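You operate a simulated robot arm through the tools that you are given. There is no shell and no other tool. Be economical: measure what you need, move in short steps, check, and stop when the job is done.

Carry out the task below with a simulated robot arm. There is one attempt and no reset: what you move stays moved.

JOB
Set the controls near the top of the wooden bench. At the end: the teal square bolt is turned to tight; the green brake pad stands on top of the blue roll; the orange lever is set to tight; the gold square bolt is turned to tight; whatever was shut is shut again. Leave all else as you found it, and nothing knocked over.
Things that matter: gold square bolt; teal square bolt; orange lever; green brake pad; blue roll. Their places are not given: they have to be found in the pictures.

It is judged by the outcome, as a careful person would: the job done as asked, and still so three seconds after it is handed in. It fails if anything else is knocked over, pushed out of place, dropped, spilled or broken.

ROBOT AND FRAMES
A 6-joint arm with a two-finger parallel gripper, fixed in place. Base frame: the origin is at the foot of the arm, x ahead of it, y to its left, z up; the work surface is at about z = 800. Lengths are in mm, angles in degrees, forces in N, time in s.
With the tool pointing down near the work surface it reaches from about 240 to 640 mm from the base axis. Its first joint turns from -66.0 to 66.0 degrees. Payload 2.7 kg.
The TCP is the grasp point between the finger pads, 23 mm short of the fingertips. In the tool frame z runs along the fingers and y along their closing line. The gripper opens to 94 mm. The fingers are 38 mm wide and 10 mm thick; the gripper's body (54 by 96 mm) begins 39 mm behind the TCP.
Orientation is that of the tool frame in the base frame, as [roll, pitch, yaw] about the fixed x, y, z axes, in that order (R = Rz(yaw) Ry(pitch) Rx(roll)). With the fingers straight down and closing along the base's y, the tool's x points along the base's -x, its y along +y and its z along -z.

CONTROLS
- The arm moves only by the tool move_arm. Its argument "steps" is a list that holds one entry, the list of rows, each a list of 6 numbers: the shift along the tool's x, y, z in mm, then the turn, a rotation vector about the tool's x, y, z in rad. In form: [[[x, y, z, wx, wy, wz], ...]]. A call has 1 to 8 rows; each row shifts and turns the commanded pose from where the row before left it, along the tool's axes as they then stand. "gripper" is the gripper command, from -1 (shut) to 1 (fully open), values between in proportion, set as the call begins (left out, the last holds). A row lasts 0.2 s, in which the tool goes at most 50 mm and 8.6 degrees; a call with a longer step from one row to the next is refused whole, and so is a gripper value outside its range. A pose out of reach is approached as far as the arm can. The call stops where the force on the tool passes 40 N (or 10 N more than at its start, if that is more) or the arm is blocked; 0.2 s more then pass. The fingers move at their own pace (about 45 mm/s each) and stop on an object; they squeeze with about 24 N. The grip force told is the motor's: it shows also when the fingers shut on nothing. Time passes only in rows, and 0.2 s behind the last, so rows that do not move let the fingers close. The reply holds the time, the measured pose of the TCP, the force on the tool along the base axes, the opening and the grip force, in the units named above and with some noise.
- Cameras (640 x 400 px; columns grow to the right, rows downward): "scene" is fixed at [84.8, -442.5, 1404.7]; the picture's right is [0.68, -0.73, 0.00], its down [-0.42, -0.39, -0.82] and it looks along [0.60, 0.56, -0.57] (base axes); focal length 314 px, centre (320, 200). "wrist" rides on the gripper at [-39, 0, -44] in the tool frame; the picture's right is [0.00, -1.00, 0.00], its down [0.97, 0.00, -0.24] and it looks along [0.24, 0.00, 0.97] (tool axes); focal length 218 px, centre (320, 200).
- snapshot(camera): a new picture of that camera. No time passes.
- measure_at(camera, pixels): for up to 12 pixels [column, row] of the newest picture of that camera ("zoom" is the newest enlarged one), the place [x, y, z] in the base frame of the surface seen there, good to about 2 mm. No time passes.
- inspect(camera, box): a new picture of the part [left, top, right, bottom] of that camera's present view, enlarged. No time passes.
- hand_in(): hands the job in; it is judged then, once.

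Go step by step. Measure first, check grasps and placings, and put right what went wrong. The budget is 80 turns and 54 pictures, counting those below and the enlarged ones. Unless the task says otherwise, let go and move clear before handing in, and close with one line.

The tools are called after "Call:" by a JSON object that holds its "fn" and its "kwargs". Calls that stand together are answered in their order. move_arm: Moves the arm, as the interface text tells. Its arguments: {"type":"object","properties":{"steps":{"type":"array","items":{"type":"array","items":{"type":"array","items":{"type":"number"}}}},"gripper":{"type":"number"}},"required":["steps"]} The other tools are called the same way: snapshot (camera) takes a picture; measure_at (camera, pixels) gives the place of the surface under pixels of a picture; inspect (camera, box) takes an enlarged picture of a part of a camera's view; hand_in () hands the job in.

At the start:

```text
t: 0.0
tcp_pos: [338.5, 2.3, 1126.3]
tool_rot: [-179.9, 0.1, -179.9]
contact_force: [1.0, -0.3, -0.8]
finger_gap: 94.0
finger_force: 0.1
```

scene: 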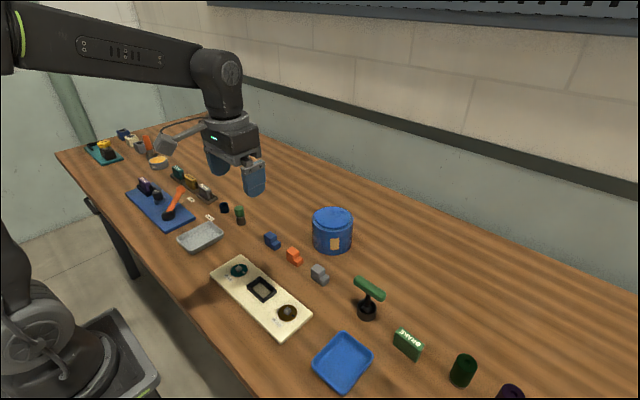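
wrist: 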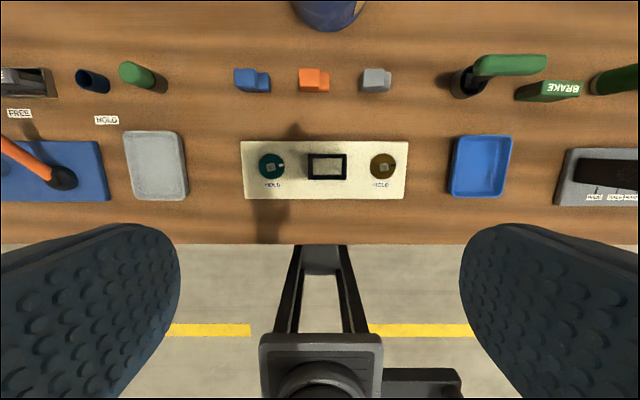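

The panel with the teal bolt (wrist 271,166) and gold bolt (382,166) is visible, with the orange lever at left (40,165). I'll enlarge these areas.

Call:
{"fn": "inspect", "kwargs": {"camera": "wrist", "box": [230, 130, 420, 210]}}

Call:
{"fn": "inspect", "kwargs": {"camera": "wrist", "box": [0, 50, 200, 210]}}

Call:
{"fn": "inspect", "kwargs": {"camera": "scene", "box": [80, 110, 260, 240]}}

Call:
{"fn": "inspect", "kwargs": {"camera": "scene", "box": [300, 190, 560, 400]}}

```text
3.37 times, centred on (325, 170) of wrist
```

zoom: 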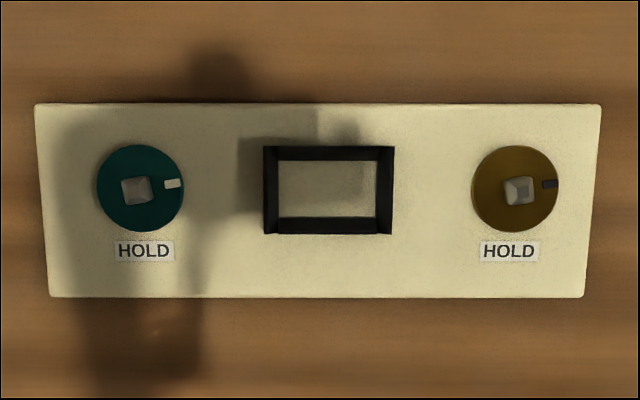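

```text
2.50 times, centred on (100, 130) of wrist
```

zoom: 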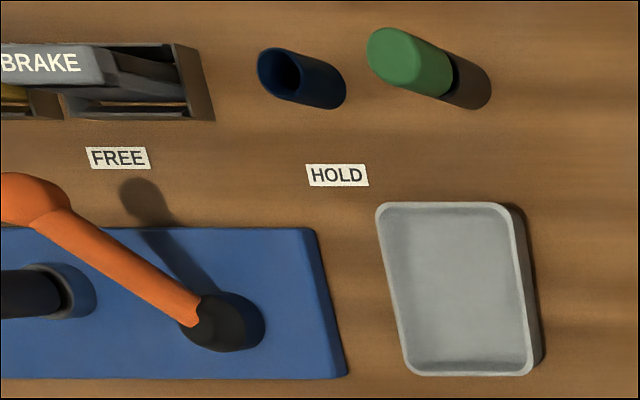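

```text
3.08 times, centred on (170, 175) of scene
```

zoom: 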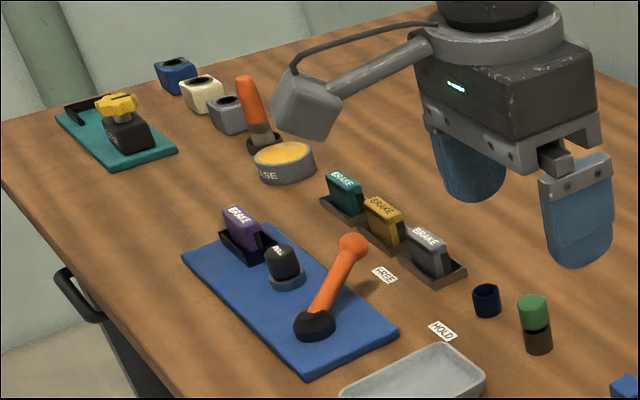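

```text
1.90 times, centred on (430, 295) of scene
```

zoom: 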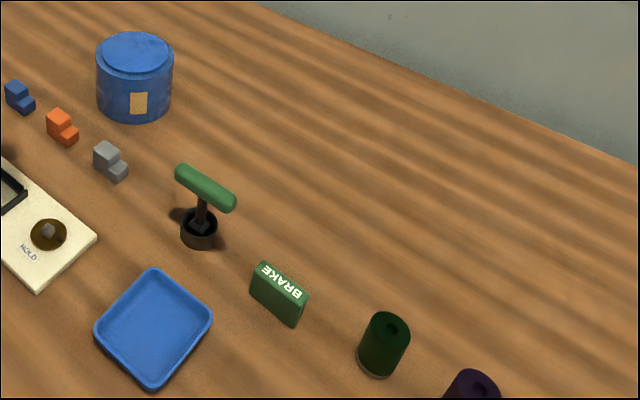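

HOLD labels sit below both bolts; a green T-handled tool stands at scene (368,290), and the green brake pad is at (408,343). I need positions and a view of what lies off the picture's right edge.

Call:
{"fn": "measure_at", "kwargs": {"camera": "scene", "pixels": [[239, 270], [288, 312], [261, 288], [368, 288], [366, 312], [408, 335], [464, 362], [508, 390], [333, 215], [225, 207], [239, 212], [183, 192]]}}

Call:
{"fn": "measure_at", "kwargs": {"camera": "wrist", "pixels": [[271, 158], [270, 167], [382, 158], [384, 167], [280, 165], [391, 164], [510, 64], [465, 80], [548, 85], [620, 80], [20, 114], [106, 120]]}}

Call:
{"fn": "move_arm", "kwargs": {"steps": [[[0, -45, 0, 0, 0, 0], [0, -45, 0, 0, 0, 0], [0, -45, 0, 0, 0, 0], [0, -45, 0, 0, 0, 0], [0, -45, 0, 0, 0, 0], [0, -45, 0, 0, 0, 0], [0, -40, 0, 0, 0, 0]]]}}

Call:
{"fn": "snapshot", "kwargs": {"camera": "wrist"}}

Call:
{"fn": "snapshot", "kwargs": {"camera": "scene"}}

```text
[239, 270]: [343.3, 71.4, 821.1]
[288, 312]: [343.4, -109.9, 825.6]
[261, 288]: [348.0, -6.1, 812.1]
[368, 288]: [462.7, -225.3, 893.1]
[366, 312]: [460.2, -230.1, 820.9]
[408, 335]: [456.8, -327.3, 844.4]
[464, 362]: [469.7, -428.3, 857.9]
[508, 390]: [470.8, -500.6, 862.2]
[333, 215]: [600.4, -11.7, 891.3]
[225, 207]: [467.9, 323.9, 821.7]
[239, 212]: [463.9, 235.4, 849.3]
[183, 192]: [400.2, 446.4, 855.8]
```

```text
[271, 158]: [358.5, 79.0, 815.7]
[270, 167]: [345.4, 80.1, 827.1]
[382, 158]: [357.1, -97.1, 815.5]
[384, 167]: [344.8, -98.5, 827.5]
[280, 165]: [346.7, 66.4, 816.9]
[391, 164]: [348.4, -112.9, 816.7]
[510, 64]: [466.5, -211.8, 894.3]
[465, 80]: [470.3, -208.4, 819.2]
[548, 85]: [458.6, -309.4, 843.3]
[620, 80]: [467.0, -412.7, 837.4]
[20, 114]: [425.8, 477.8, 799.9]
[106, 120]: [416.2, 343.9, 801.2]
```

```text
t: 1.6
tcp_pos: [338.8, -309.5, 1130.0]
tool_rot: [-179.9, 0.0, -179.9]
contact_force: [0.0, -1.2, 0.2]
finger_gap: 93.9
finger_force: 0.1
```

```text
47 pictures are left
```

wrist: 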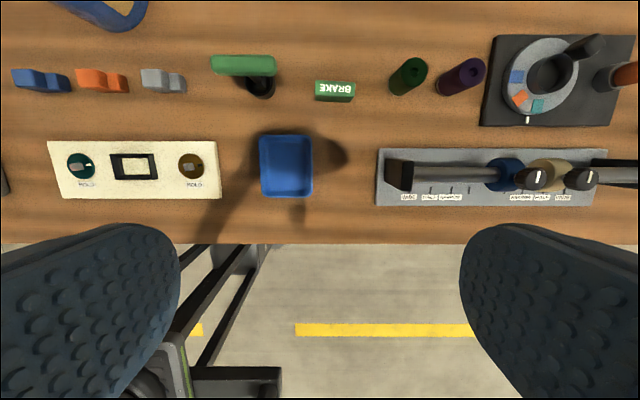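

```text
46 pictures are left
```

scene: 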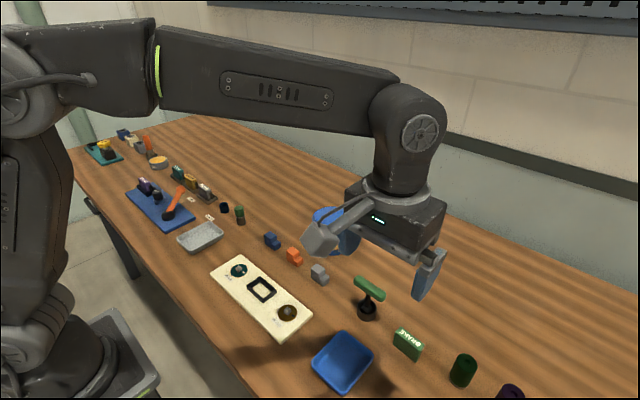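

Call:
{"fn": "inspect", "kwargs": {"camera": "wrist", "box": [360, 20, 640, 215]}}

Call:
{"fn": "move_arm", "kwargs": {"steps": [[[0, -45, 0, 0, 0, 0], [0, -45, 0, 0, 0, 0], [0, -45, 0, 0, 0, 0]]]}}

Call:
{"fn": "snapshot", "kwargs": {"camera": "wrist"}}

```text
2.05 times, centred on (500, 118) of wrist
```

zoom: 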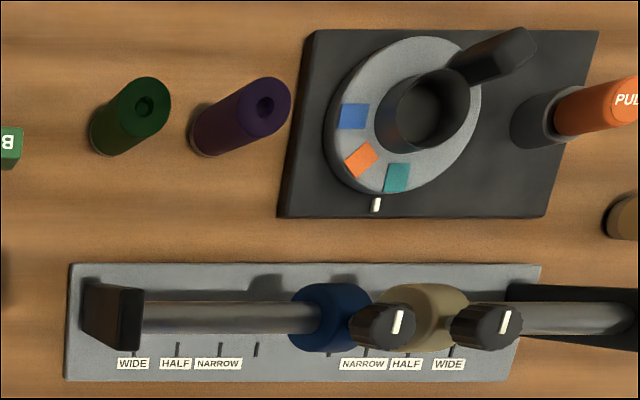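

```text
t: 2.4
tcp_pos: [340.5, -443.8, 1127.3]
tool_rot: [179.8, 0.0, -179.9]
contact_force: [-0.1, 0.9, 0.6]
finger_gap: 94.2
finger_force: 0.0
```

```text
44 pictures are left
```

wrist: 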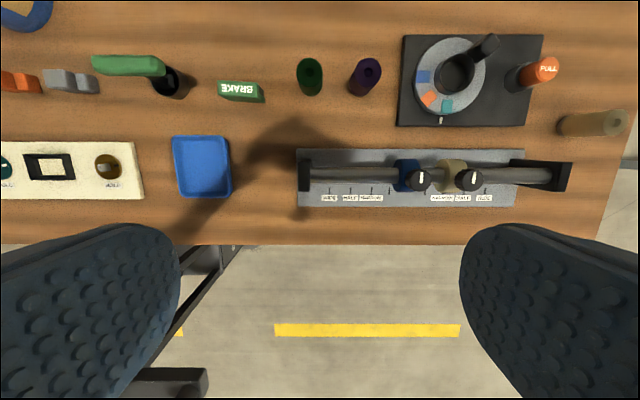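

No blue roll so far on this side (only green, purple and beige rolls). I'll look at the left side and the drum.

Call:
{"fn": "inspect", "kwargs": {"camera": "scene", "box": [70, 110, 250, 230]}}

Call:
{"fn": "inspect", "kwargs": {"camera": "wrist", "box": [290, 20, 640, 215]}}

Call:
{"fn": "move_arm", "kwargs": {"steps": [[[0, 49, 0, 0, 0, 0], [0, 49, 0, 0, 0, 0], [0, 49, 0, 0, 0, 0], [0, 49, 0, 0, 0, 0], [0, 49, 0, 0, 0, 0], [0, 49, 0, 0, 0, 0], [0, 49, 0, 0, 0, 0], [0, 49, 0, 0, 0, 0]]]}}

Call:
{"fn": "move_arm", "kwargs": {"steps": [[[0, 49, 0, 0, 0, 0], [0, 49, 0, 0, 0, 0], [0, 49, 0, 0, 0, 0], [0, 49, 0, 0, 0, 0], [0, 49, 0, 0, 0, 0], [0, 49, 0, 0, 0, 0], [0, 49, 0, 0, 0, 0], [0, 49, 0, 0, 0, 0]]]}}

Call:
{"fn": "snapshot", "kwargs": {"camera": "wrist"}}

Call:
{"fn": "inspect", "kwargs": {"camera": "wrist", "box": [240, 20, 640, 220]}}

```text
3.33 times, centred on (160, 170) of scene
```

zoom: 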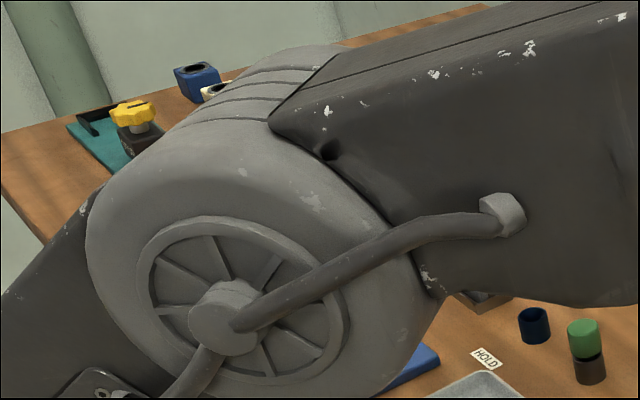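

```text
1.83 times, centred on (465, 118) of wrist
```

zoom: 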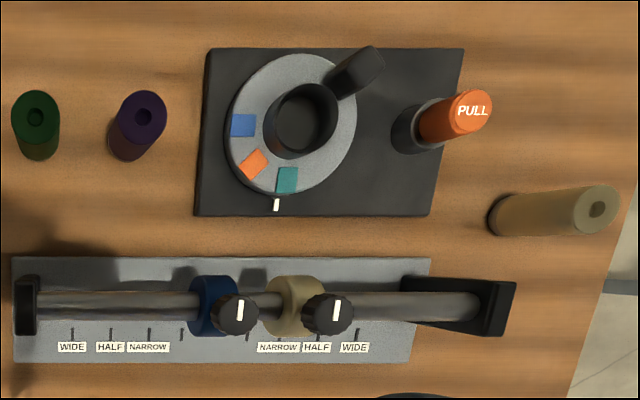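

```text
t: 4.2
tcp_pos: [337.8, -50.6, 1127.5]
tool_rot: [-180.0, 0.1, -179.9]
contact_force: [-0.4, 0.3, 0.4]
finger_gap: 94.3
finger_force: 0.1
```

```text
t: 6.0
tcp_pos: [336.5, 341.2, 1125.3]
tool_rot: [-180.0, 0.0, -180.0]
contact_force: [0.4, 1.0, -0.2]
finger_gap: 93.8
finger_force: 0.0
```

```text
41 pictures are left
```

wrist: 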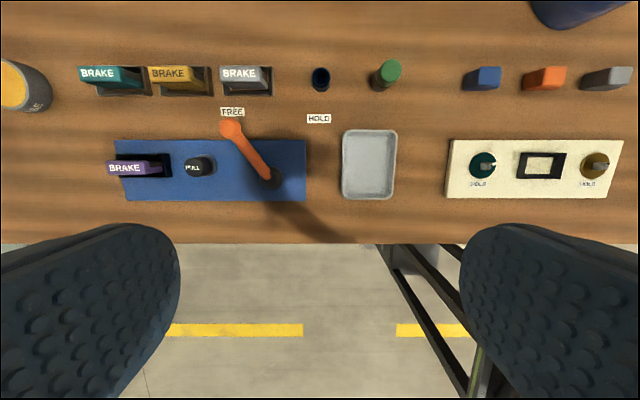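

```text
1.60 times, centred on (440, 120) of wrist
```

zoom: 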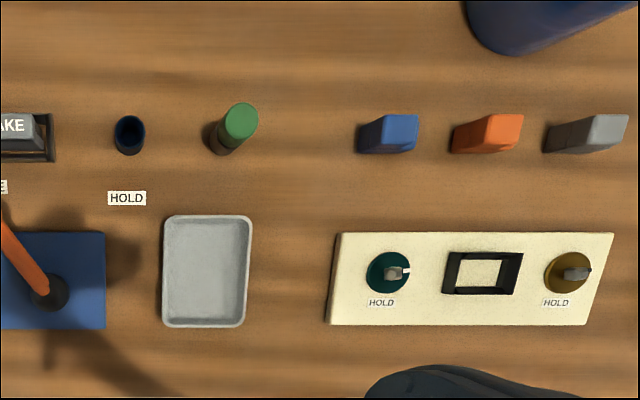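

Lever pivot at (270,178) points to FREE (232,112); HOLD label at (319,118). I'll look further left, still seeking a blue roll.

Call:
{"fn": "measure_at", "kwargs": {"camera": "wrist", "pixels": [[230, 128], [265, 178], [278, 178], [319, 118], [232, 112], [321, 72], [315, 78], [388, 68], [198, 166], [252, 155], [242, 140]]}}

Call:
{"fn": "move_arm", "kwargs": {"steps": [[[0, 49, 0, 0, 0, 0], [0, 49, 0, 0, 0, 0], [0, 49, 0, 0, 0, 0], [0, 49, 0, 0, 0, 0]]]}}

Call:
{"fn": "snapshot", "kwargs": {"camera": "wrist"}}

Call:
{"fn": "snapshot", "kwargs": {"camera": "scene"}}

```text
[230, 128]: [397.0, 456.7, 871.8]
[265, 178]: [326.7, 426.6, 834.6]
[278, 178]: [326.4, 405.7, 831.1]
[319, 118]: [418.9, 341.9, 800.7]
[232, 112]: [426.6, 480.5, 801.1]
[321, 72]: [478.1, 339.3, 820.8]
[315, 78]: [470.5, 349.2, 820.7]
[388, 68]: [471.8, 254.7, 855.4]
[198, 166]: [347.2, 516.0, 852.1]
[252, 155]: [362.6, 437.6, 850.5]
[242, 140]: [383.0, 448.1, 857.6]
```

```text
t: 7.0
tcp_pos: [330.6, 497.7, 1118.6]
tool_rot: [-179.8, 0.0, -180.0]
contact_force: [0.5, -0.6, 0.0]
finger_gap: 93.8
finger_force: 0.0
out of reach, approached as far as the arm can: row 4
```

```text
39 pictures are left
```

wrist: 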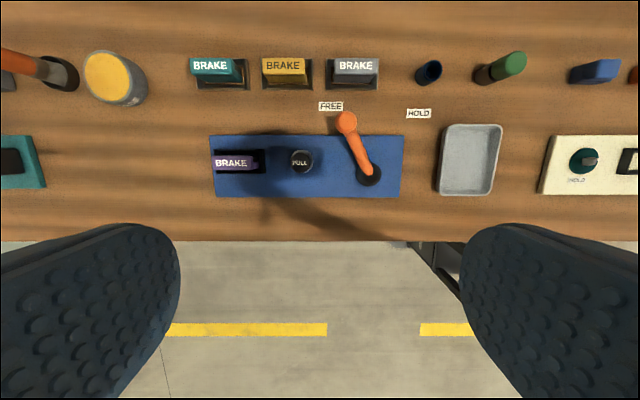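

```text
38 pictures are left
```

scene: 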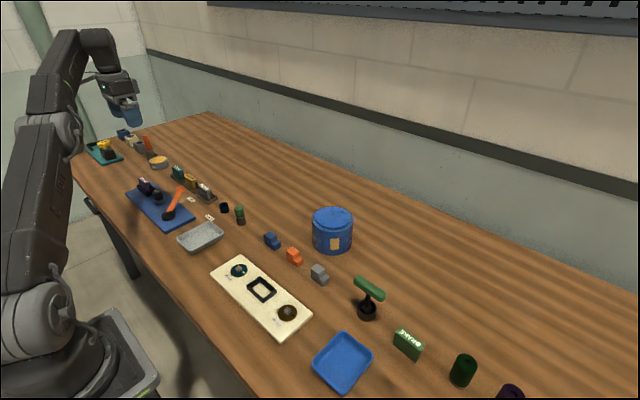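

There's a black handle on the bench front near scene (92,205), possibly a drawer, and the lidded drum. I'll enlarge these.

Call:
{"fn": "inspect", "kwargs": {"camera": "scene", "box": [60, 120, 180, 290]}}

Call:
{"fn": "inspect", "kwargs": {"camera": "scene", "box": [290, 190, 380, 260]}}

Call:
{"fn": "inspect", "kwargs": {"camera": "scene", "box": [130, 170, 290, 270]}}

```text
2.35 times, centred on (120, 205) of scene
```

zoom: 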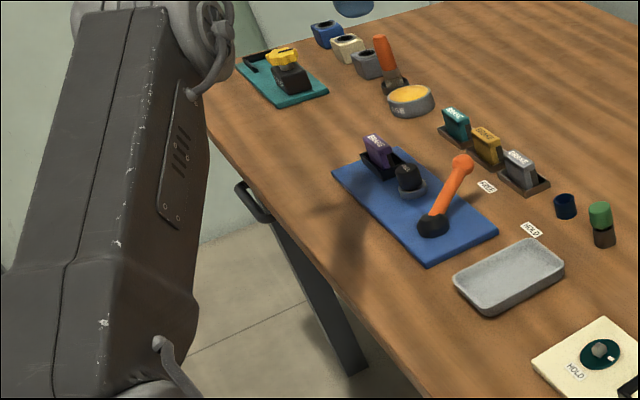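

```text
5.71 times, centred on (335, 225) of scene
```

zoom: 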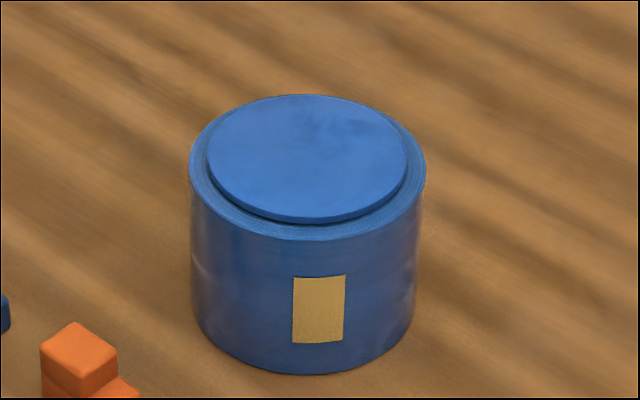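

```text
4.00 times, centred on (210, 220) of scene
```

zoom: 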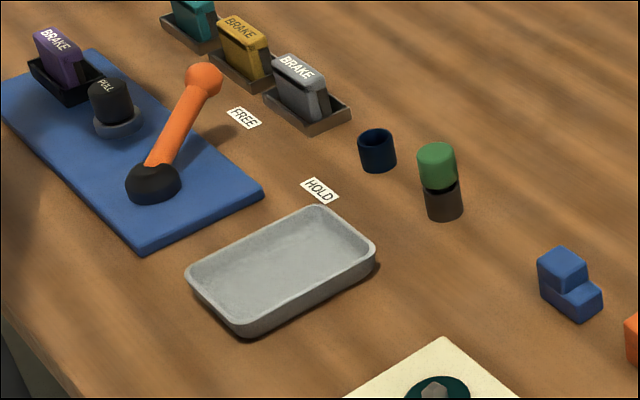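

The large blue cylinder with the wound texture and label at scene (332,230) is the only blue roll; it has a flat top. The lever is at FREE with HOLD about 70° clockwise; I'll start there, moving above its head for a closer look.

Call:
{"fn": "move_arm", "kwargs": {"steps": [[[-20, -14, 30, 0, 0, 0], [-20, -14, 30, 0, 0, 0], [-13, -13, 30, 0, 0, -0.135], [-13, 0, 30, 0, 0, -0.135], [0, 0, 0, 0, 0, -0.135], [0, 0, 0, 0, 0, -0.135]]], "gripper": 0.1}}

Call:
{"fn": "snapshot", "kwargs": {"camera": "wrist"}}

```text
t: 8.4
tcp_pos: [397.0, 459.7, 1000.7]
tool_rot: [179.9, 0.1, -148.9]
contact_force: [0.2, -0.1, -0.9]
finger_gap: 51.6
finger_force: 0.1
```

```text
34 pictures are left
```

wrist: 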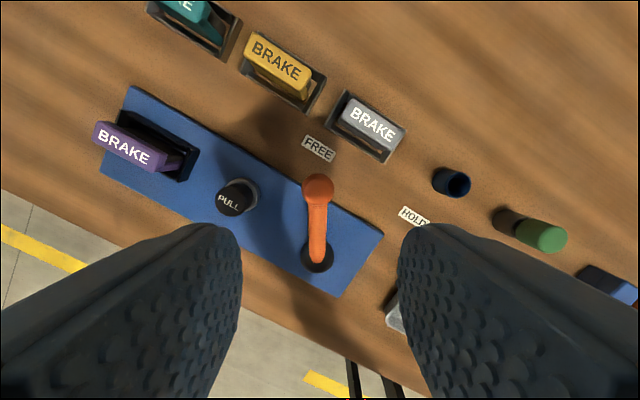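

The lever is aligned with the tool (head at 318,188, pivot 318,257, FREE label straight ahead). I'll measure the head, pivot and label.

Call:
{"fn": "measure_at", "kwargs": {"camera": "wrist", "pixels": [[318, 188], [306, 188], [331, 188], [318, 225], [305, 258], [331, 258], [318, 270], [413, 216], [319, 148], [318, 178], [237, 195]]}}

```text
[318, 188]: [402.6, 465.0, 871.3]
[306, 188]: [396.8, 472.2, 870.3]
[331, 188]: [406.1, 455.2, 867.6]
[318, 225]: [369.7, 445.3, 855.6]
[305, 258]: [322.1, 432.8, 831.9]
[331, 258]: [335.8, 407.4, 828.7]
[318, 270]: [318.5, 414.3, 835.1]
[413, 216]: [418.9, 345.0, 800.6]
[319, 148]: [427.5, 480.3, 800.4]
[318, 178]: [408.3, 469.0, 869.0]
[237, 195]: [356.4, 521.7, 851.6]
```

Head centre ≈ (402,465,860), pivot ≈ (329,420), HOLD direction ≈ −40° azimuth (a −71° turn). Descending around the head.

Call:
{"fn": "move_arm", "kwargs": {"steps": [[[-6, 0, 40, 0, 0, 0], [0, 0, 40, 0, 0, 0], [0, 0, 40, 0, 0, 0], [0, 0, 24, 0, 0, 0]]]}}

Call:
{"fn": "snapshot", "kwargs": {"camera": "wrist"}}

```text
t: 9.4
tcp_pos: [399.8, 461.8, 854.6]
tool_rot: [180.0, 0.1, -149.0]
contact_force: [0.0, 0.2, 0.3]
finger_gap: 51.4
finger_force: 0.1
```

```text
33 pictures are left
```

wrist: 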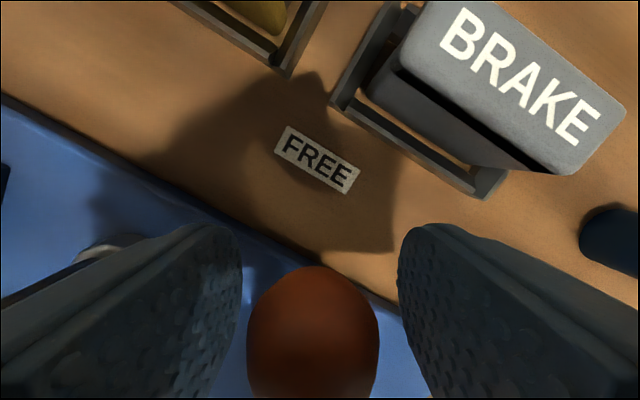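

Head is centred between the fingers. Before sweeping, I'll check the grey pad's height and nearest corner.

Call:
{"fn": "measure_at", "kwargs": {"camera": "wrist", "pixels": [[555, 165], [484, 192], [600, 120], [430, 20], [318, 330]]}}

Call:
{"fn": "move_arm", "kwargs": {"steps": [[[0, 0, 0, 0, 0, 0], [0, 0, 0, 0, 0, 0]]], "gripper": -0.38}}

```text
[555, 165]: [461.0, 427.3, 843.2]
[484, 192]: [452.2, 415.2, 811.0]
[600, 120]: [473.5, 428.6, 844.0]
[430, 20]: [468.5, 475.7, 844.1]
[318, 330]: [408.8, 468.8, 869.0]
```

```text
t: 10.0
tcp_pos: [399.9, 462.6, 855.2]
tool_rot: [180.0, 0.0, -148.9]
contact_force: [0.4, -0.2, -0.5]
finger_gap: 29.7
finger_force: 1.4
```

Clear of the grey pad (tray corner at x≈452). Sweeping the lever along the arc clockwise, first 57.6°.

Call:
{"fn": "move_arm", "kwargs": {"steps": [[[0.65, -10.34, 0, 0, 0, 0.1257], [0.65, -10.34, 0, 0, 0, 0.1257], [0.65, -10.34, 0, 0, 0, 0.1257], [0.65, -10.34, 0, 0, 0, 0.1257], [0.65, -10.34, 0, 0, 0, 0.1257], [0.65, -10.34, 0, 0, 0, 0.1257], [0.65, -10.34, 0, 0, 0, 0.1257], [0.65, -10.34, 0, 0, 0, 0.1257]]]}}

Call:
{"fn": "snapshot", "kwargs": {"camera": "wrist"}}

```text
t: 11.8
tcp_pos: [405.9, 384.2, 858.7]
tool_rot: [179.9, 0.0, 153.2]
contact_force: [2.5, 1.3, 0.1]
finger_gap: 30.5
finger_force: 1.2
```

```text
32 pictures are left
```

wrist: 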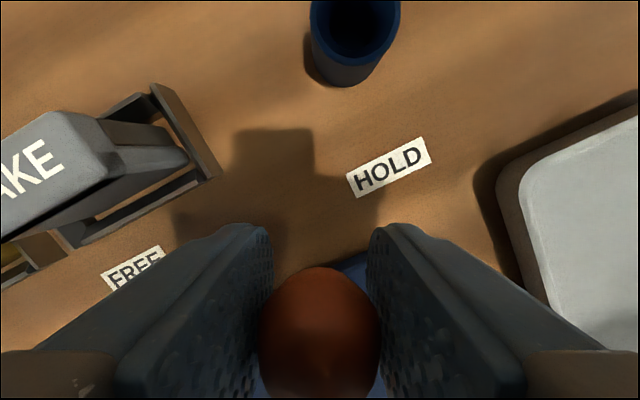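

The lever followed (now ≈ −27°). The grey tray is close on the right; checking its rim height before the final 13°.

Call:
{"fn": "measure_at", "kwargs": {"camera": "wrist", "pixels": [[522, 180], [530, 280], [635, 105], [388, 167], [320, 300]]}}

```text
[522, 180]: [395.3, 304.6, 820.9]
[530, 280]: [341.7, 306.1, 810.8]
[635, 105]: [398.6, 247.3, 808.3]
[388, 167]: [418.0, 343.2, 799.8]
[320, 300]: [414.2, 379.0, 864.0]
```

Tray rim is at y≈305, z≈821, clear. Completing the turn to about −41°.

Call:
{"fn": "move_arm", "kwargs": {"steps": [[[0.6, -10, 0, 0, 0, 0.1222], [0.6, -10, 0, 0, 0, 0.1222], [0, 0, 0, 0, 0, 0]]]}}

Call:
{"fn": "snapshot", "kwargs": {"camera": "wrist"}}

```text
t: 12.6
tcp_pos: [396.0, 367.7, 857.1]
tool_rot: [180.0, 0.0, 139.3]
contact_force: [3.2, 1.0, 0.5]
finger_gap: 30.1
finger_force: 1.2
```

```text
31 pictures are left
```

wrist: 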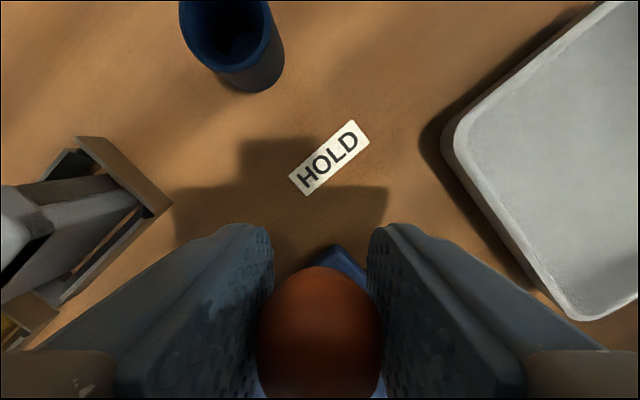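

The HOLD label is at column 330, ~3° more to go. A small extra turn, then open and rise.

Call:
{"fn": "move_arm", "kwargs": {"steps": [[[0.1, -3.9, 0, 0, 0, 0.047], [0, 0, 0, 0, 0, 0]]]}}

Call:
{"fn": "move_arm", "kwargs": {"steps": [[[0, 0, 0, 0, 0, 0], [0, 0, 0, 0, 0, 0], [0, 0, -30, 0, 0, 0], [0, 0, -40, 0, 0, 0], [0, 0, -40, 0, 0, 0], [0, 0, -40, 0, 0, 0]]], "gripper": 0.0}}

Call:
{"fn": "snapshot", "kwargs": {"camera": "wrist"}}

```text
t: 13.2
tcp_pos: [391.8, 366.0, 856.5]
tool_rot: [-179.9, 0.0, 136.6]
contact_force: [3.5, 1.5, 0.8]
finger_gap: 30.7
finger_force: 1.8
```

```text
t: 14.6
tcp_pos: [390.8, 361.6, 1008.4]
tool_rot: [-179.9, 0.0, 136.7]
contact_force: [-0.3, 1.1, 0.2]
finger_gap: 47.1
finger_force: 0.0
```

```text
30 pictures are left
```

wrist: 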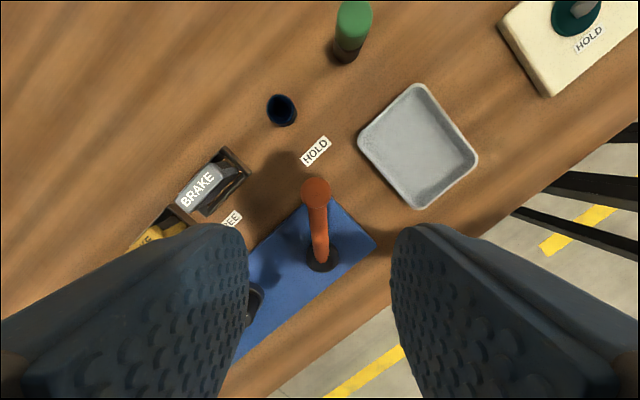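

The lever now points at HOLD (head 316,190, label 316,151). I'll verify by measurement.

Call:
{"fn": "measure_at", "kwargs": {"camera": "wrist", "pixels": [[316, 188], [305, 188], [328, 188], [308, 258], [338, 258], [316, 151], [323, 268]]}}

```text
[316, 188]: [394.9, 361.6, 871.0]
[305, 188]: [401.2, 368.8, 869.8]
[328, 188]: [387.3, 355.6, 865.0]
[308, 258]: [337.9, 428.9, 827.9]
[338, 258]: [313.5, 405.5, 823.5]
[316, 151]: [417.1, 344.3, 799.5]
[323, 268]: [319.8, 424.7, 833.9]
```

Lever azimuth −39.7° vs label −39.4°: done. Now to a spot above the teal bolt, tool yaw back to 180°.

Call:
{"fn": "move_arm", "kwargs": {"steps": [[[0, 0, 0, 0, 0, -0.1265], [0, 0, 0, 0, 0, -0.1265], [0, 0, 0, 0, 0, -0.1265], [0, 0, 0, 0, 0, -0.1265], [0, 0, 0, 0, 0, -0.1265], [0, 0, 0, 0, 0, -0.1265]]]}}

Call:
{"fn": "move_arm", "kwargs": {"steps": [[[10, -47, 0, 0, 0, 0], [10, -47, 0, 0, 0, 0], [10, -47, 0, 0, 0, 0], [10, -47, 0, 0, 0, 0], [5, -47, 0, 0, 0, 0], [0, -47, 0, 0, 0, 0], [0, 0, 40, 0, 0, 0], [0, 0, 30, 0, 0, 0]]]}}

Call:
{"fn": "snapshot", "kwargs": {"camera": "wrist"}}

Call:
{"fn": "inspect", "kwargs": {"camera": "scene", "box": [340, 260, 400, 330]}}

```text
t: 16.0
tcp_pos: [391.1, 364.9, 1007.4]
tool_rot: [180.0, 0.1, -179.7]
contact_force: [1.1, 0.4, -0.2]
finger_gap: 47.0
finger_force: 0.1
```

```text
t: 17.8
tcp_pos: [348.2, 82.4, 936.2]
tool_rot: [-179.9, -0.1, -179.8]
contact_force: [-0.6, 0.2, 0.4]
finger_gap: 47.0
finger_force: 0.1
```

```text
29 pictures are left
```

wrist: 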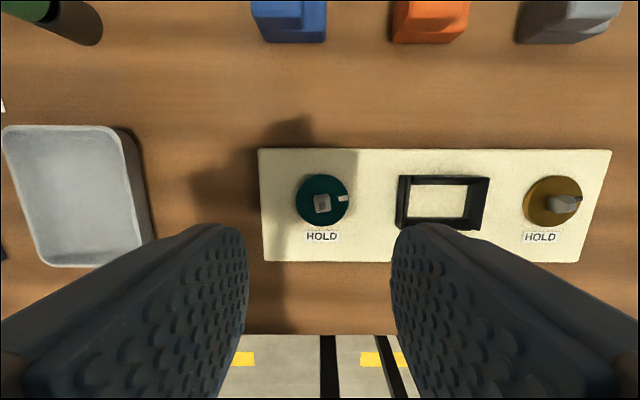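

```text
5.71 times, centred on (370, 295) of scene
```

zoom: 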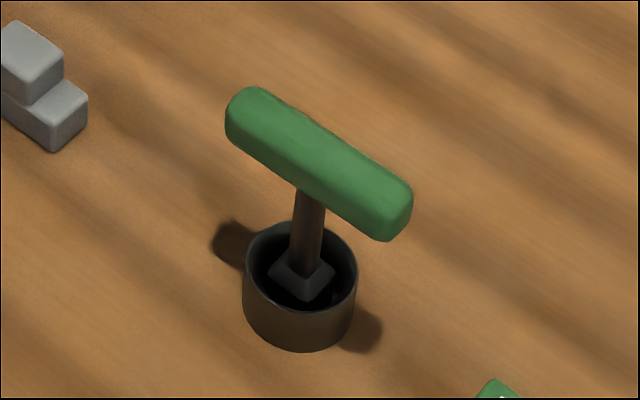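

The bolt heads stick up from their discs; a T-key with square socket stands in a holder. I'll enlarge the bolt to judge whether fingers can grasp it directly.

Call:
{"fn": "inspect", "kwargs": {"camera": "wrist", "box": [280, 150, 370, 250]}}

Call:
{"fn": "measure_at", "kwargs": {"camera": "zoom", "pixels": [[290, 220], [330, 205], [312, 195], [312, 235], [390, 180], [240, 190], [330, 330], [420, 205], [320, 110], [320, 290]]}}

```text
4.00 times, centred on (325, 200) of wrist
```

zoom: 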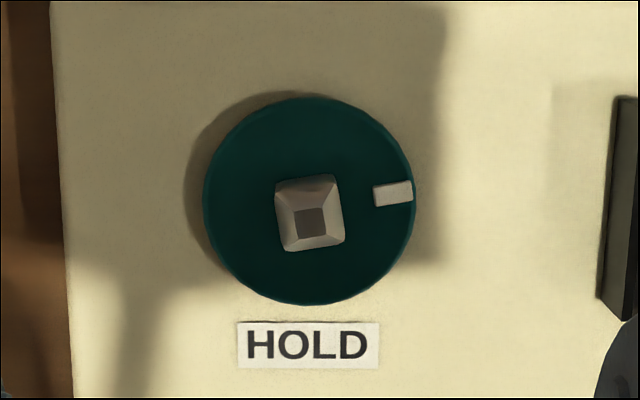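

```text
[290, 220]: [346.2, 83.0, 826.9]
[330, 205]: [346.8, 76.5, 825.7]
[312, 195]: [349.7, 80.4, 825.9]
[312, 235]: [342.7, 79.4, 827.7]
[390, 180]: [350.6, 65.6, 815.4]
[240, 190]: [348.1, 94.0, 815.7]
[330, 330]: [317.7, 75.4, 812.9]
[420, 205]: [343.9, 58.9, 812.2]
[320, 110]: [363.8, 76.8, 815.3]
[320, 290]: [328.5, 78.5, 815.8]
```

The head is ~12 mm square, z 816–828, turned about 10° ccw, mark about 10° above the −y direction. I'll try grasping it directly with fingertips aligned to its faces.

Call:
{"fn": "move_arm", "kwargs": {"steps": [[[2.2, -2.4, 20, 0, 0, 0], [0, 0, 35, 0, 0, -0.09], [0, 0, 25, 0, 0, -0.085], [0, 0, 10, 0, 0, 0], [0, 0, 0, 0, 0, 0]]]}}

Call:
{"fn": "snapshot", "kwargs": {"camera": "wrist"}}

```text
t: 19.0
tcp_pos: [344.8, 81.9, 845.9]
tool_rot: [-180.0, 0.2, -169.8]
contact_force: [0.3, -0.1, 0.8]
finger_gap: 47.0
finger_force: 0.1
```

```text
26 pictures are left
```

wrist: 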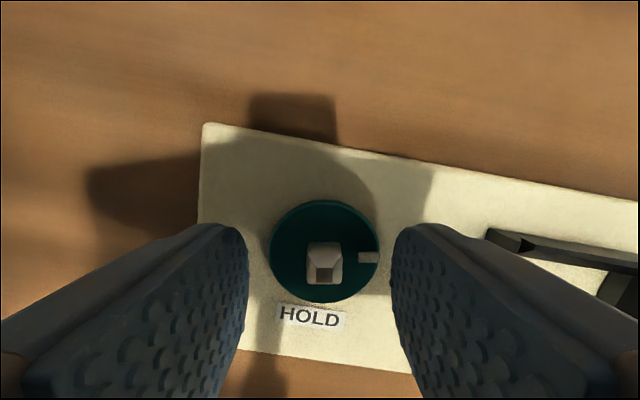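

Head is square to the fingers at (324,262). Lowering the last 5 mm and closing.

Call:
{"fn": "move_arm", "kwargs": {"steps": [[[0, -1.5, 4, 0, 0, 0], [0, 0, 1.5, 0, 0, 0]]]}}

Call:
{"fn": "move_arm", "kwargs": {"steps": [[[0, 0, 0, 0, 0, 0], [0, 0, 0, 0, 0, 0], [0, 0, 0, 0, 0, 0]]], "gripper": -1}}

Call:
{"fn": "snapshot", "kwargs": {"camera": "wrist"}}

```text
t: 19.6
tcp_pos: [346.3, 79.2, 839.9]
tool_rot: [180.0, 0.0, -169.8]
contact_force: [0.6, 0.3, -0.4]
finger_gap: 47.3
finger_force: 0.1
```

```text
t: 20.4
tcp_pos: [345.0, 79.3, 839.1]
tool_rot: [180.0, 0.0, -169.8]
contact_force: [-4.4, 16.5, -1.6]
finger_gap: 12.1
finger_force: 41.8
```

```text
25 pictures are left
```

wrist: 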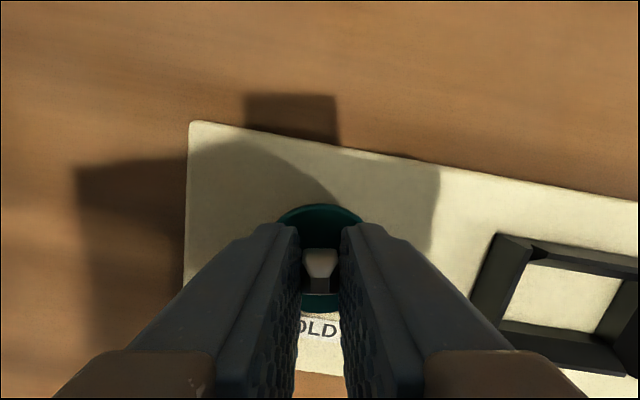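

Gripped at 12.1 mm, with a 16 N sideways load; I'll ease +1.2 mm and turn clockwise a first 24°.

Call:
{"fn": "move_arm", "kwargs": {"steps": [[[0, 1.2, 0, 0, 0, 0], [0, 0, 0, 0, 0, 0.14], [0, 0, 0, 0, 0, 0.14], [0, 0, 0, 0, 0, 0.14]]]}}

Call:
{"fn": "snapshot", "kwargs": {"camera": "wrist"}}

```text
t: 21.4
tcp_pos: [345.5, 80.4, 840.0]
tool_rot: [-180.0, 0.0, 166.0]
contact_force: [-1.1, 15.0, -26.4]
finger_gap: 11.8
finger_force: 45.1
```

```text
24 pictures are left
```

wrist: 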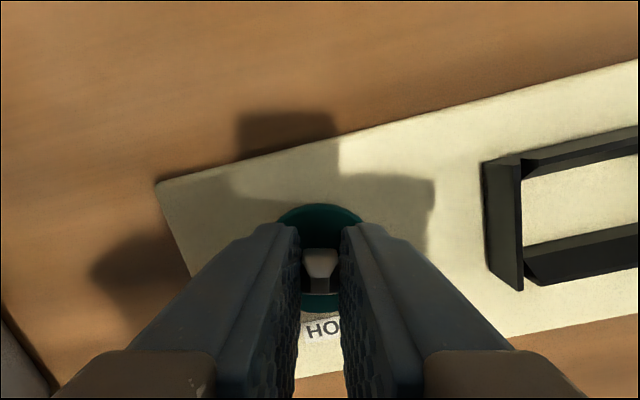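

The bolt turns with the fingers (head still square to them). A −26 N pull down appeared; I'll ease down slightly and continue another ~40°.

Call:
{"fn": "move_arm", "kwargs": {"steps": [[[0, 0.5, 0.6, 0, 0, 0], [0, 0, 0, 0, 0, 0.14], [0, 0, 0, 0, 0, 0.14], [0, 0, 0, 0, 0, 0.14], [0, 0, 0, 0, 0, 0.14], [0, 0, 0, 0, 0, 0.14]]]}}

```text
t: 22.8
tcp_pos: [345.3, 79.2, 840.5]
tool_rot: [-179.9, 0.1, 125.8]
contact_force: [-4.0, -4.4, 1.2]
finger_gap: 11.5
finger_force: 45.2
```

Smooth: 64° done. Continuing to tool yaw 90°, where the mark should face HOLD.

Call:
{"fn": "move_arm", "kwargs": {"steps": [[[0, 0, 0, 0, 0, 0.125], [0, 0, 0, 0, 0, 0.125], [0, 0, 0, 0, 0, 0.125], [0, 0, 0, 0, 0, 0.125], [0, 0, 0, 0, 0, 0.125], [0, 0, 0, 0, 0, 0]]]}}

Call:
{"fn": "move_arm", "kwargs": {"steps": [[[0, 0, 0, 0, 0, 0], [0, 0, 0, 0, 0, 0], [0, 0, -30, 0, 0, 0], [0, 0, -40, 0, 0, 0], [0, 0, -30, 0, 0, 0]]], "gripper": 0.0}}

Call:
{"fn": "snapshot", "kwargs": {"camera": "wrist"}}

```text
t: 24.2
tcp_pos: [345.6, 79.4, 841.7]
tool_rot: [-179.9, -0.1, 90.1]
contact_force: [-14.2, -2.8, 2.7]
finger_gap: 11.7
finger_force: 44.9
```

```text
t: 25.4
tcp_pos: [344.4, 79.8, 941.9]
tool_rot: [179.9, 0.0, 90.2]
contact_force: [0.1, 0.3, -0.8]
finger_gap: 46.9
finger_force: 0.0
```

```text
23 pictures are left
```

wrist: 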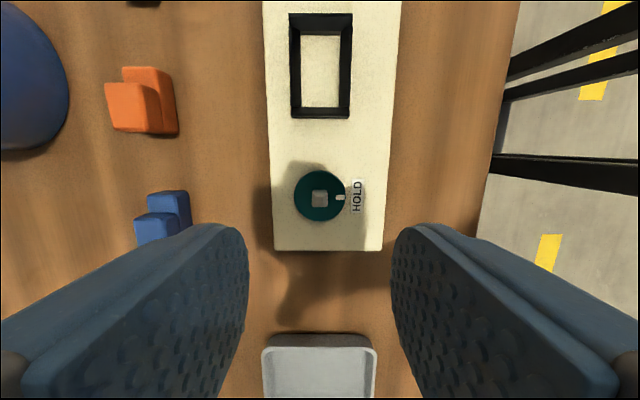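

Teal mark (339,197) now points straight at HOLD (356,196). Now moving over the gold bolt and turning the tool back to yaw ~180°.

Call:
{"fn": "move_arm", "kwargs": {"steps": [[[-47, 0, 0, 0, 0, 0], [-47, 0, 0, 0, 0, 0], [-47, 0, 0, 0, 0, 0], [-37, 0, 0, 0, 0, 0], [0, 0, 0, 0, 0, -0.1425], [0, 0, 0, 0, 0, -0.1425], [0, 0, 0, 0, 0, -0.1425], [0, 0, 0, 0, 0, -0.1425]]]}}

Call:
{"fn": "move_arm", "kwargs": {"steps": [[[0, 0, 0, 0, 0, -0.1425], [0, 0, 0, 0, 0, -0.1425], [0, 0, 0, 0, 0, -0.1425], [0, 0, 0, 0, 0, -0.1425], [0, 0, 0, 0, 0, -0.1425], [0, 0, 0, 0, 0, -0.1425], [0, 0, 0, 0, 0, -0.1425]]]}}

Call:
{"fn": "inspect", "kwargs": {"camera": "wrist", "box": [260, 140, 380, 260]}}

Call:
{"fn": "measure_at", "kwargs": {"camera": "zoom", "pixels": [[320, 170], [320, 220], [300, 200], [340, 200], [390, 190]]}}

```text
t: 27.2
tcp_pos: [347.4, -98.8, 940.8]
tool_rot: [-180.0, 0.0, 123.1]
contact_force: [-0.1, -0.2, -0.6]
finger_gap: 47.0
finger_force: 0.0
```

```text
t: 28.8
tcp_pos: [347.0, -97.9, 939.8]
tool_rot: [180.0, 0.0, -179.8]
contact_force: [0.9, -0.7, 0.1]
finger_gap: 46.8
finger_force: 0.0
```

```text
3.33 times, centred on (320, 200) of wrist
```

zoom: 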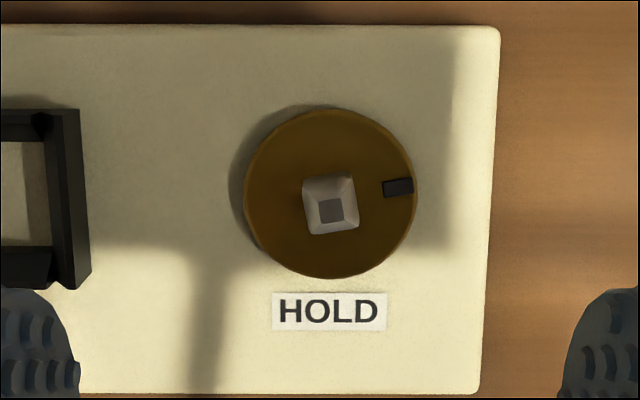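

```text
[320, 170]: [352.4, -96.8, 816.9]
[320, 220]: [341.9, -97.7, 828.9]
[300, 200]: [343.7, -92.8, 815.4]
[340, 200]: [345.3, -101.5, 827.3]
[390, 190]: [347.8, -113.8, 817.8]
```

Gold bolt is turned ~7° ccw, centre ≈ (345,−99). Aligning and lowering to it.

Call:
{"fn": "move_arm", "kwargs": {"steps": [[[1.7, -1.4, 25, 0, 0, 0], [0, 0, 35, 0, 0, -0.062], [0, 0, 25, 0, 0, -0.06], [0, 0, 10, 0, 0, 0], [0, 0, 0, 0, 0, 0]]]}}

Call:
{"fn": "snapshot", "kwargs": {"camera": "wrist"}}

```text
t: 30.0
tcp_pos: [345.0, -100.9, 845.2]
tool_rot: [-180.0, 0.0, -172.9]
contact_force: [-0.5, 0.1, 0.2]
finger_gap: 47.0
finger_force: 0.1
```

```text
21 pictures are left
```

wrist: 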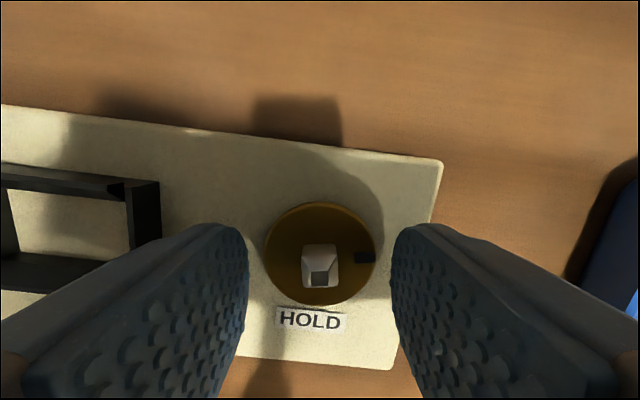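

Well aligned and centred (head at 320,265). Lowering 5 mm and closing.

Call:
{"fn": "move_arm", "kwargs": {"steps": [[[0, 0, 4, 0, 0, 0], [0, 0, 1.5, 0, 0, 0]]]}}

Call:
{"fn": "move_arm", "kwargs": {"steps": [[[0, 0, 0, 0, 0, 0], [0, 0, 0, 0, 0, 0], [0, 0, 0, 0, 0, 0]]], "gripper": -1}}

```text
t: 30.6
tcp_pos: [346.2, -99.3, 838.8]
tool_rot: [180.0, 0.1, -173.0]
contact_force: [0.5, 0.2, 0.0]
finger_gap: 47.0
finger_force: 0.1
```

```text
t: 31.4
tcp_pos: [345.6, -100.8, 840.8]
tool_rot: [-180.0, 0.0, -173.0]
contact_force: [-0.9, -7.9, 4.1]
finger_gap: 12.0
finger_force: 41.3
```

Gripped at 12.0 mm. Turning clockwise in two calls to yaw 90°.

Call:
{"fn": "move_arm", "kwargs": {"steps": [[[0, -0.5, 0, 0, 0, 0], [0, 0, 0, 0, 0, 0.14], [0, 0, 0, 0, 0, 0.14], [0, 0, 0, 0, 0, 0.14], [0, 0, 0, 0, 0, 0.14], [0, 0, 0, 0, 0, 0.14], [0, 0, 0, 0, 0, 0.14]]]}}

Call:
{"fn": "move_arm", "kwargs": {"steps": [[[0, 0, 0, 0, 0, 0.142], [0, 0, 0, 0, 0, 0.142], [0, 0, 0, 0, 0, 0.142], [0, 0, 0, 0, 0, 0.142], [0, 0, 0, 0, 0, 0.142], [0, 0, 0, 0, 0, 0.142], [0, 0, 0, 0, 0, 0]]]}}

```text
t: 33.0
tcp_pos: [345.4, -100.3, 839.1]
tool_rot: [179.9, 0.1, 138.7]
contact_force: [0.4, -29.2, -4.3]
finger_gap: 11.8
finger_force: 45.3
```

```text
t: 34.6
tcp_pos: [344.5, -100.2, 839.7]
tool_rot: [179.9, -0.1, 89.9]
contact_force: [1.4, -35.4, -12.5]
finger_gap: 11.7
finger_force: 44.6
```

At yaw 90°. Releasing, rising, and checking.

Call:
{"fn": "move_arm", "kwargs": {"steps": [[[0, 0, 0, 0, 0, 0], [0, 0, 0, 0, 0, 0], [0, 0, -30, 0, 0, 0], [0, 0, -40, 0, 0, 0], [0, 0, -45, 0, 0, 0]]], "gripper": 0.0}}

Call:
{"fn": "snapshot", "kwargs": {"camera": "wrist"}}

```text
t: 35.8
tcp_pos: [343.8, -98.0, 955.1]
tool_rot: [180.0, 0.0, 90.1]
contact_force: [-0.5, -0.1, -0.6]
finger_gap: 47.3
finger_force: 0.2
```

```text
20 pictures are left
```

wrist: 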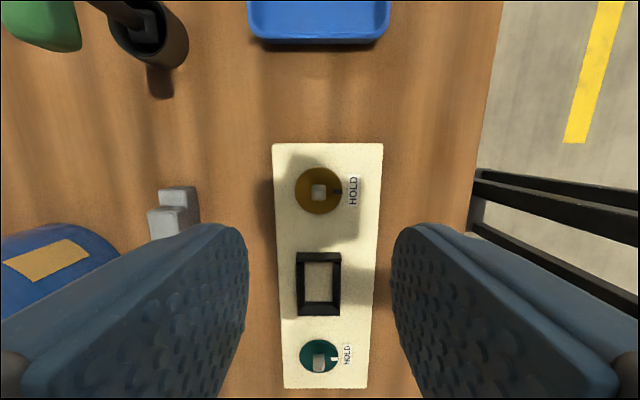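

Both marks appear at the HOLD side; enlarging to confirm, and viewing the green pad.

Call:
{"fn": "inspect", "kwargs": {"camera": "wrist", "box": [260, 140, 400, 390]}}

Call:
{"fn": "inspect", "kwargs": {"camera": "scene", "box": [380, 310, 440, 370]}}

Call:
{"fn": "measure_at", "kwargs": {"camera": "zoom", "pixels": [[194, 198], [328, 245], [190, 310], [300, 360], [260, 215], [240, 290], [180, 240]]}}

```text
1.60 times, centred on (330, 265) of wrist
```

zoom: 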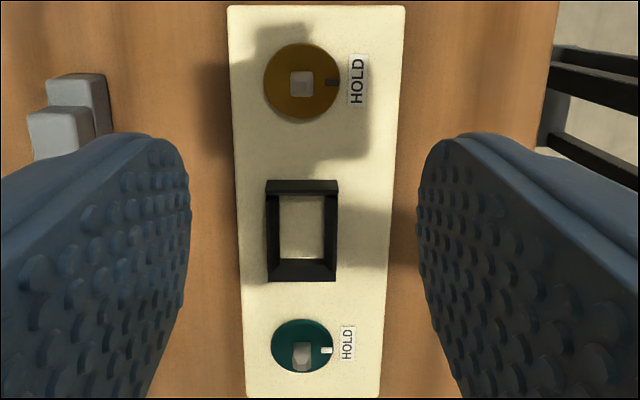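

```text
6.67 times, centred on (410, 340) of scene
```

zoom: 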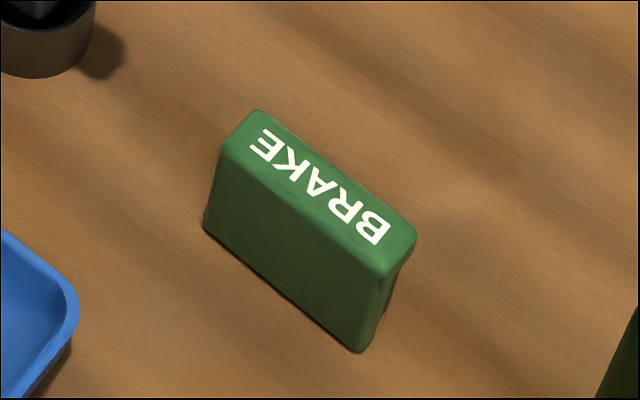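

```text
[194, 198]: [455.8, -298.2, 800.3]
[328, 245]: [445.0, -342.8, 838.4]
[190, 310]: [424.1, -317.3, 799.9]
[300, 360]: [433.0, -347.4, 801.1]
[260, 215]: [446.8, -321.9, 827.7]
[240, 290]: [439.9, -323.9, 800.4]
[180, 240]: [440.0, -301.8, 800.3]
```

Both bolts sit at HOLD. Now moving above the green pad (~457,−325) with fingers closing along x.

Call:
{"fn": "move_arm", "kwargs": {"steps": [[[-46, 23, -5, 0, 0, 0], [-46, 23, 0, 0, 0, 0], [-44, 23, 0, 0, 0, 0], [-44, 23, 0, 0, 0, 0], [-44, 20, 0, 0, 0, 0]]]}}

Call:
{"fn": "snapshot", "kwargs": {"camera": "wrist"}}

```text
refused: row 1 steps farther than a row can; nothing moved
```

```text
17 pictures are left
```

wrist: 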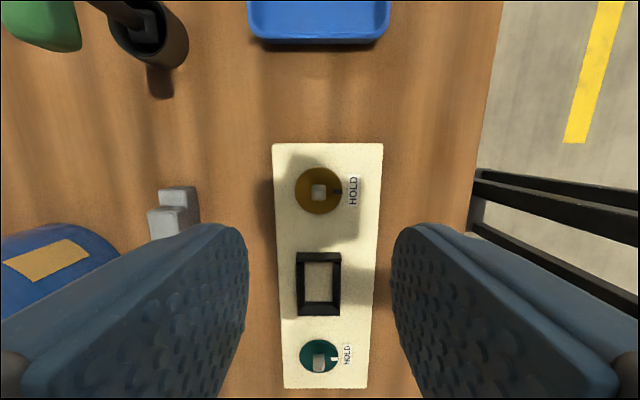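

Refused for step length; I'll use shorter rows.

Call:
{"fn": "move_arm", "kwargs": {"steps": [[[-38, 19, -5, 0, 0, 0], [-38, 19, 0, 0, 0, 0], [-38, 19, 0, 0, 0, 0], [-38, 19, 0, 0, 0, 0], [-38, 19, 0, 0, 0, 0], [-37, 18, 0, 0, 0, 0]]]}}

Call:
{"fn": "snapshot", "kwargs": {"camera": "wrist"}}

```text
t: 37.2
tcp_pos: [458.6, -327.5, 958.3]
tool_rot: [179.9, -0.1, 90.2]
contact_force: [-0.2, 0.4, 0.3]
finger_gap: 46.9
finger_force: 0.0
```

```text
16 pictures are left
```

wrist: 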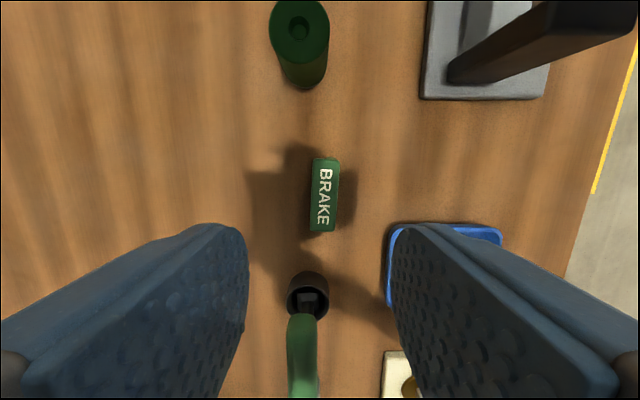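

Pad visible at (324,195), slightly rotated. Measuring its top and the T-handle's extent.

Call:
{"fn": "measure_at", "kwargs": {"camera": "wrist", "pixels": [[313, 163], [337, 163], [311, 228], [335, 228], [325, 160], [323, 228], [325, 195], [303, 320], [300, 380]]}}

```text
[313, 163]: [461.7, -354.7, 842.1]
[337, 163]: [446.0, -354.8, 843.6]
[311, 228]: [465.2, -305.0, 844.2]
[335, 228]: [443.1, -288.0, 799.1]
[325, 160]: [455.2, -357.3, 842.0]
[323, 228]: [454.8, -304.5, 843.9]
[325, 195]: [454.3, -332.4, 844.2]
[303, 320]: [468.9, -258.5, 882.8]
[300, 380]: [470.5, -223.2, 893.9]
```

Pad centre ≈ (455.5,−330.5), top 844, yawed −4°. Aligning, descending to z 830 and gripping.

Call:
{"fn": "move_arm", "kwargs": {"steps": [[[-3, -3, 30, 0, 0, 0.07], [0, 0, 40, 0, 0, 0], [0, 0, 35, 0, 0, 0], [0, 0, 23, 0, 0, 0], [0, 0, 0, 0, 0, 0]]]}}

Call:
{"fn": "snapshot", "kwargs": {"camera": "wrist"}}

```text
t: 38.4
tcp_pos: [455.5, -328.2, 833.9]
tool_rot: [-180.0, 0.0, 86.0]
contact_force: [0.0, -0.2, -0.1]
finger_gap: 46.8
finger_force: 0.1
```

```text
15 pictures are left
```

wrist: 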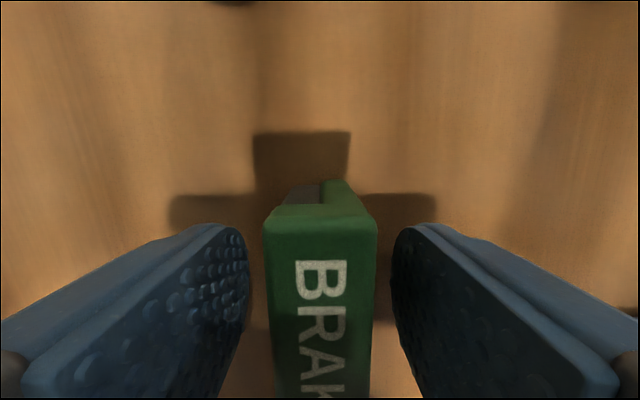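

Well straddled. Lowering 3 mm, gripping, and lifting straight up.

Call:
{"fn": "move_arm", "kwargs": {"steps": [[[0, 0, 3, 0, 0, 0], [0, 0, 0, 0, 0, 0], [0, 0, 0, 0, 0, 0], [0, 0, 0, 0, 0, 0]]], "gripper": -1}}

Call:
{"fn": "move_arm", "kwargs": {"steps": [[[0, 0, -20, 0, 0, 0], [0, 0, -40, 0, 0, 0], [0, 0, -40, 0, 0, 0], [0, 0, -40, 0, 0, 0], [0, 0, -30, 0, 0, 0]]]}}

Call:
{"fn": "snapshot", "kwargs": {"camera": "scene"}}

```text
t: 39.4
tcp_pos: [457.0, -331.3, 830.6]
tool_rot: [179.8, 0.1, 86.0]
contact_force: [-2.7, 0.7, 19.1]
finger_gap: 20.0
finger_force: 24.3
```

```text
t: 40.6
tcp_pos: [454.6, -329.0, 998.9]
tool_rot: [-180.0, 0.0, 86.0]
contact_force: [-0.3, 0.4, -1.8]
finger_gap: 19.8
finger_force: 23.7
```

```text
14 pictures are left
```

scene: 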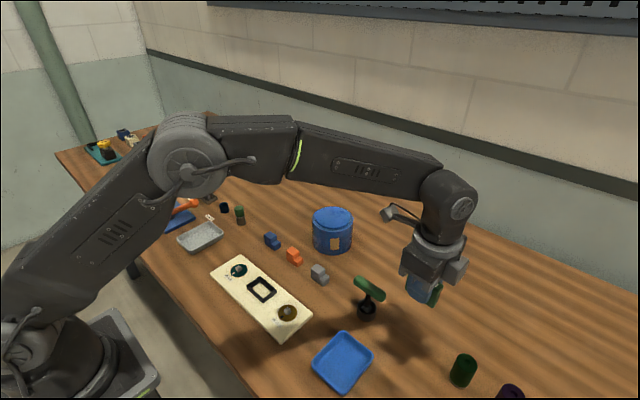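

Pad is held clear. Measuring the roll's top now.

Call:
{"fn": "measure_at", "kwargs": {"camera": "scene", "pixels": [[333, 217], [317, 216], [349, 216], [333, 209], [333, 226], [322, 211], [344, 223], [313, 219], [333, 231]]}}

```text
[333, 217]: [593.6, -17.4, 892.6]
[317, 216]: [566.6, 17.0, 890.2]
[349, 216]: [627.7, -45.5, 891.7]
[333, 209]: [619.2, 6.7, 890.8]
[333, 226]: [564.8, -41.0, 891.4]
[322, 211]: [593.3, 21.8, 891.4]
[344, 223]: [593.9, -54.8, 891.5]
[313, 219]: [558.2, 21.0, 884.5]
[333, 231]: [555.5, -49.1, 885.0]
```

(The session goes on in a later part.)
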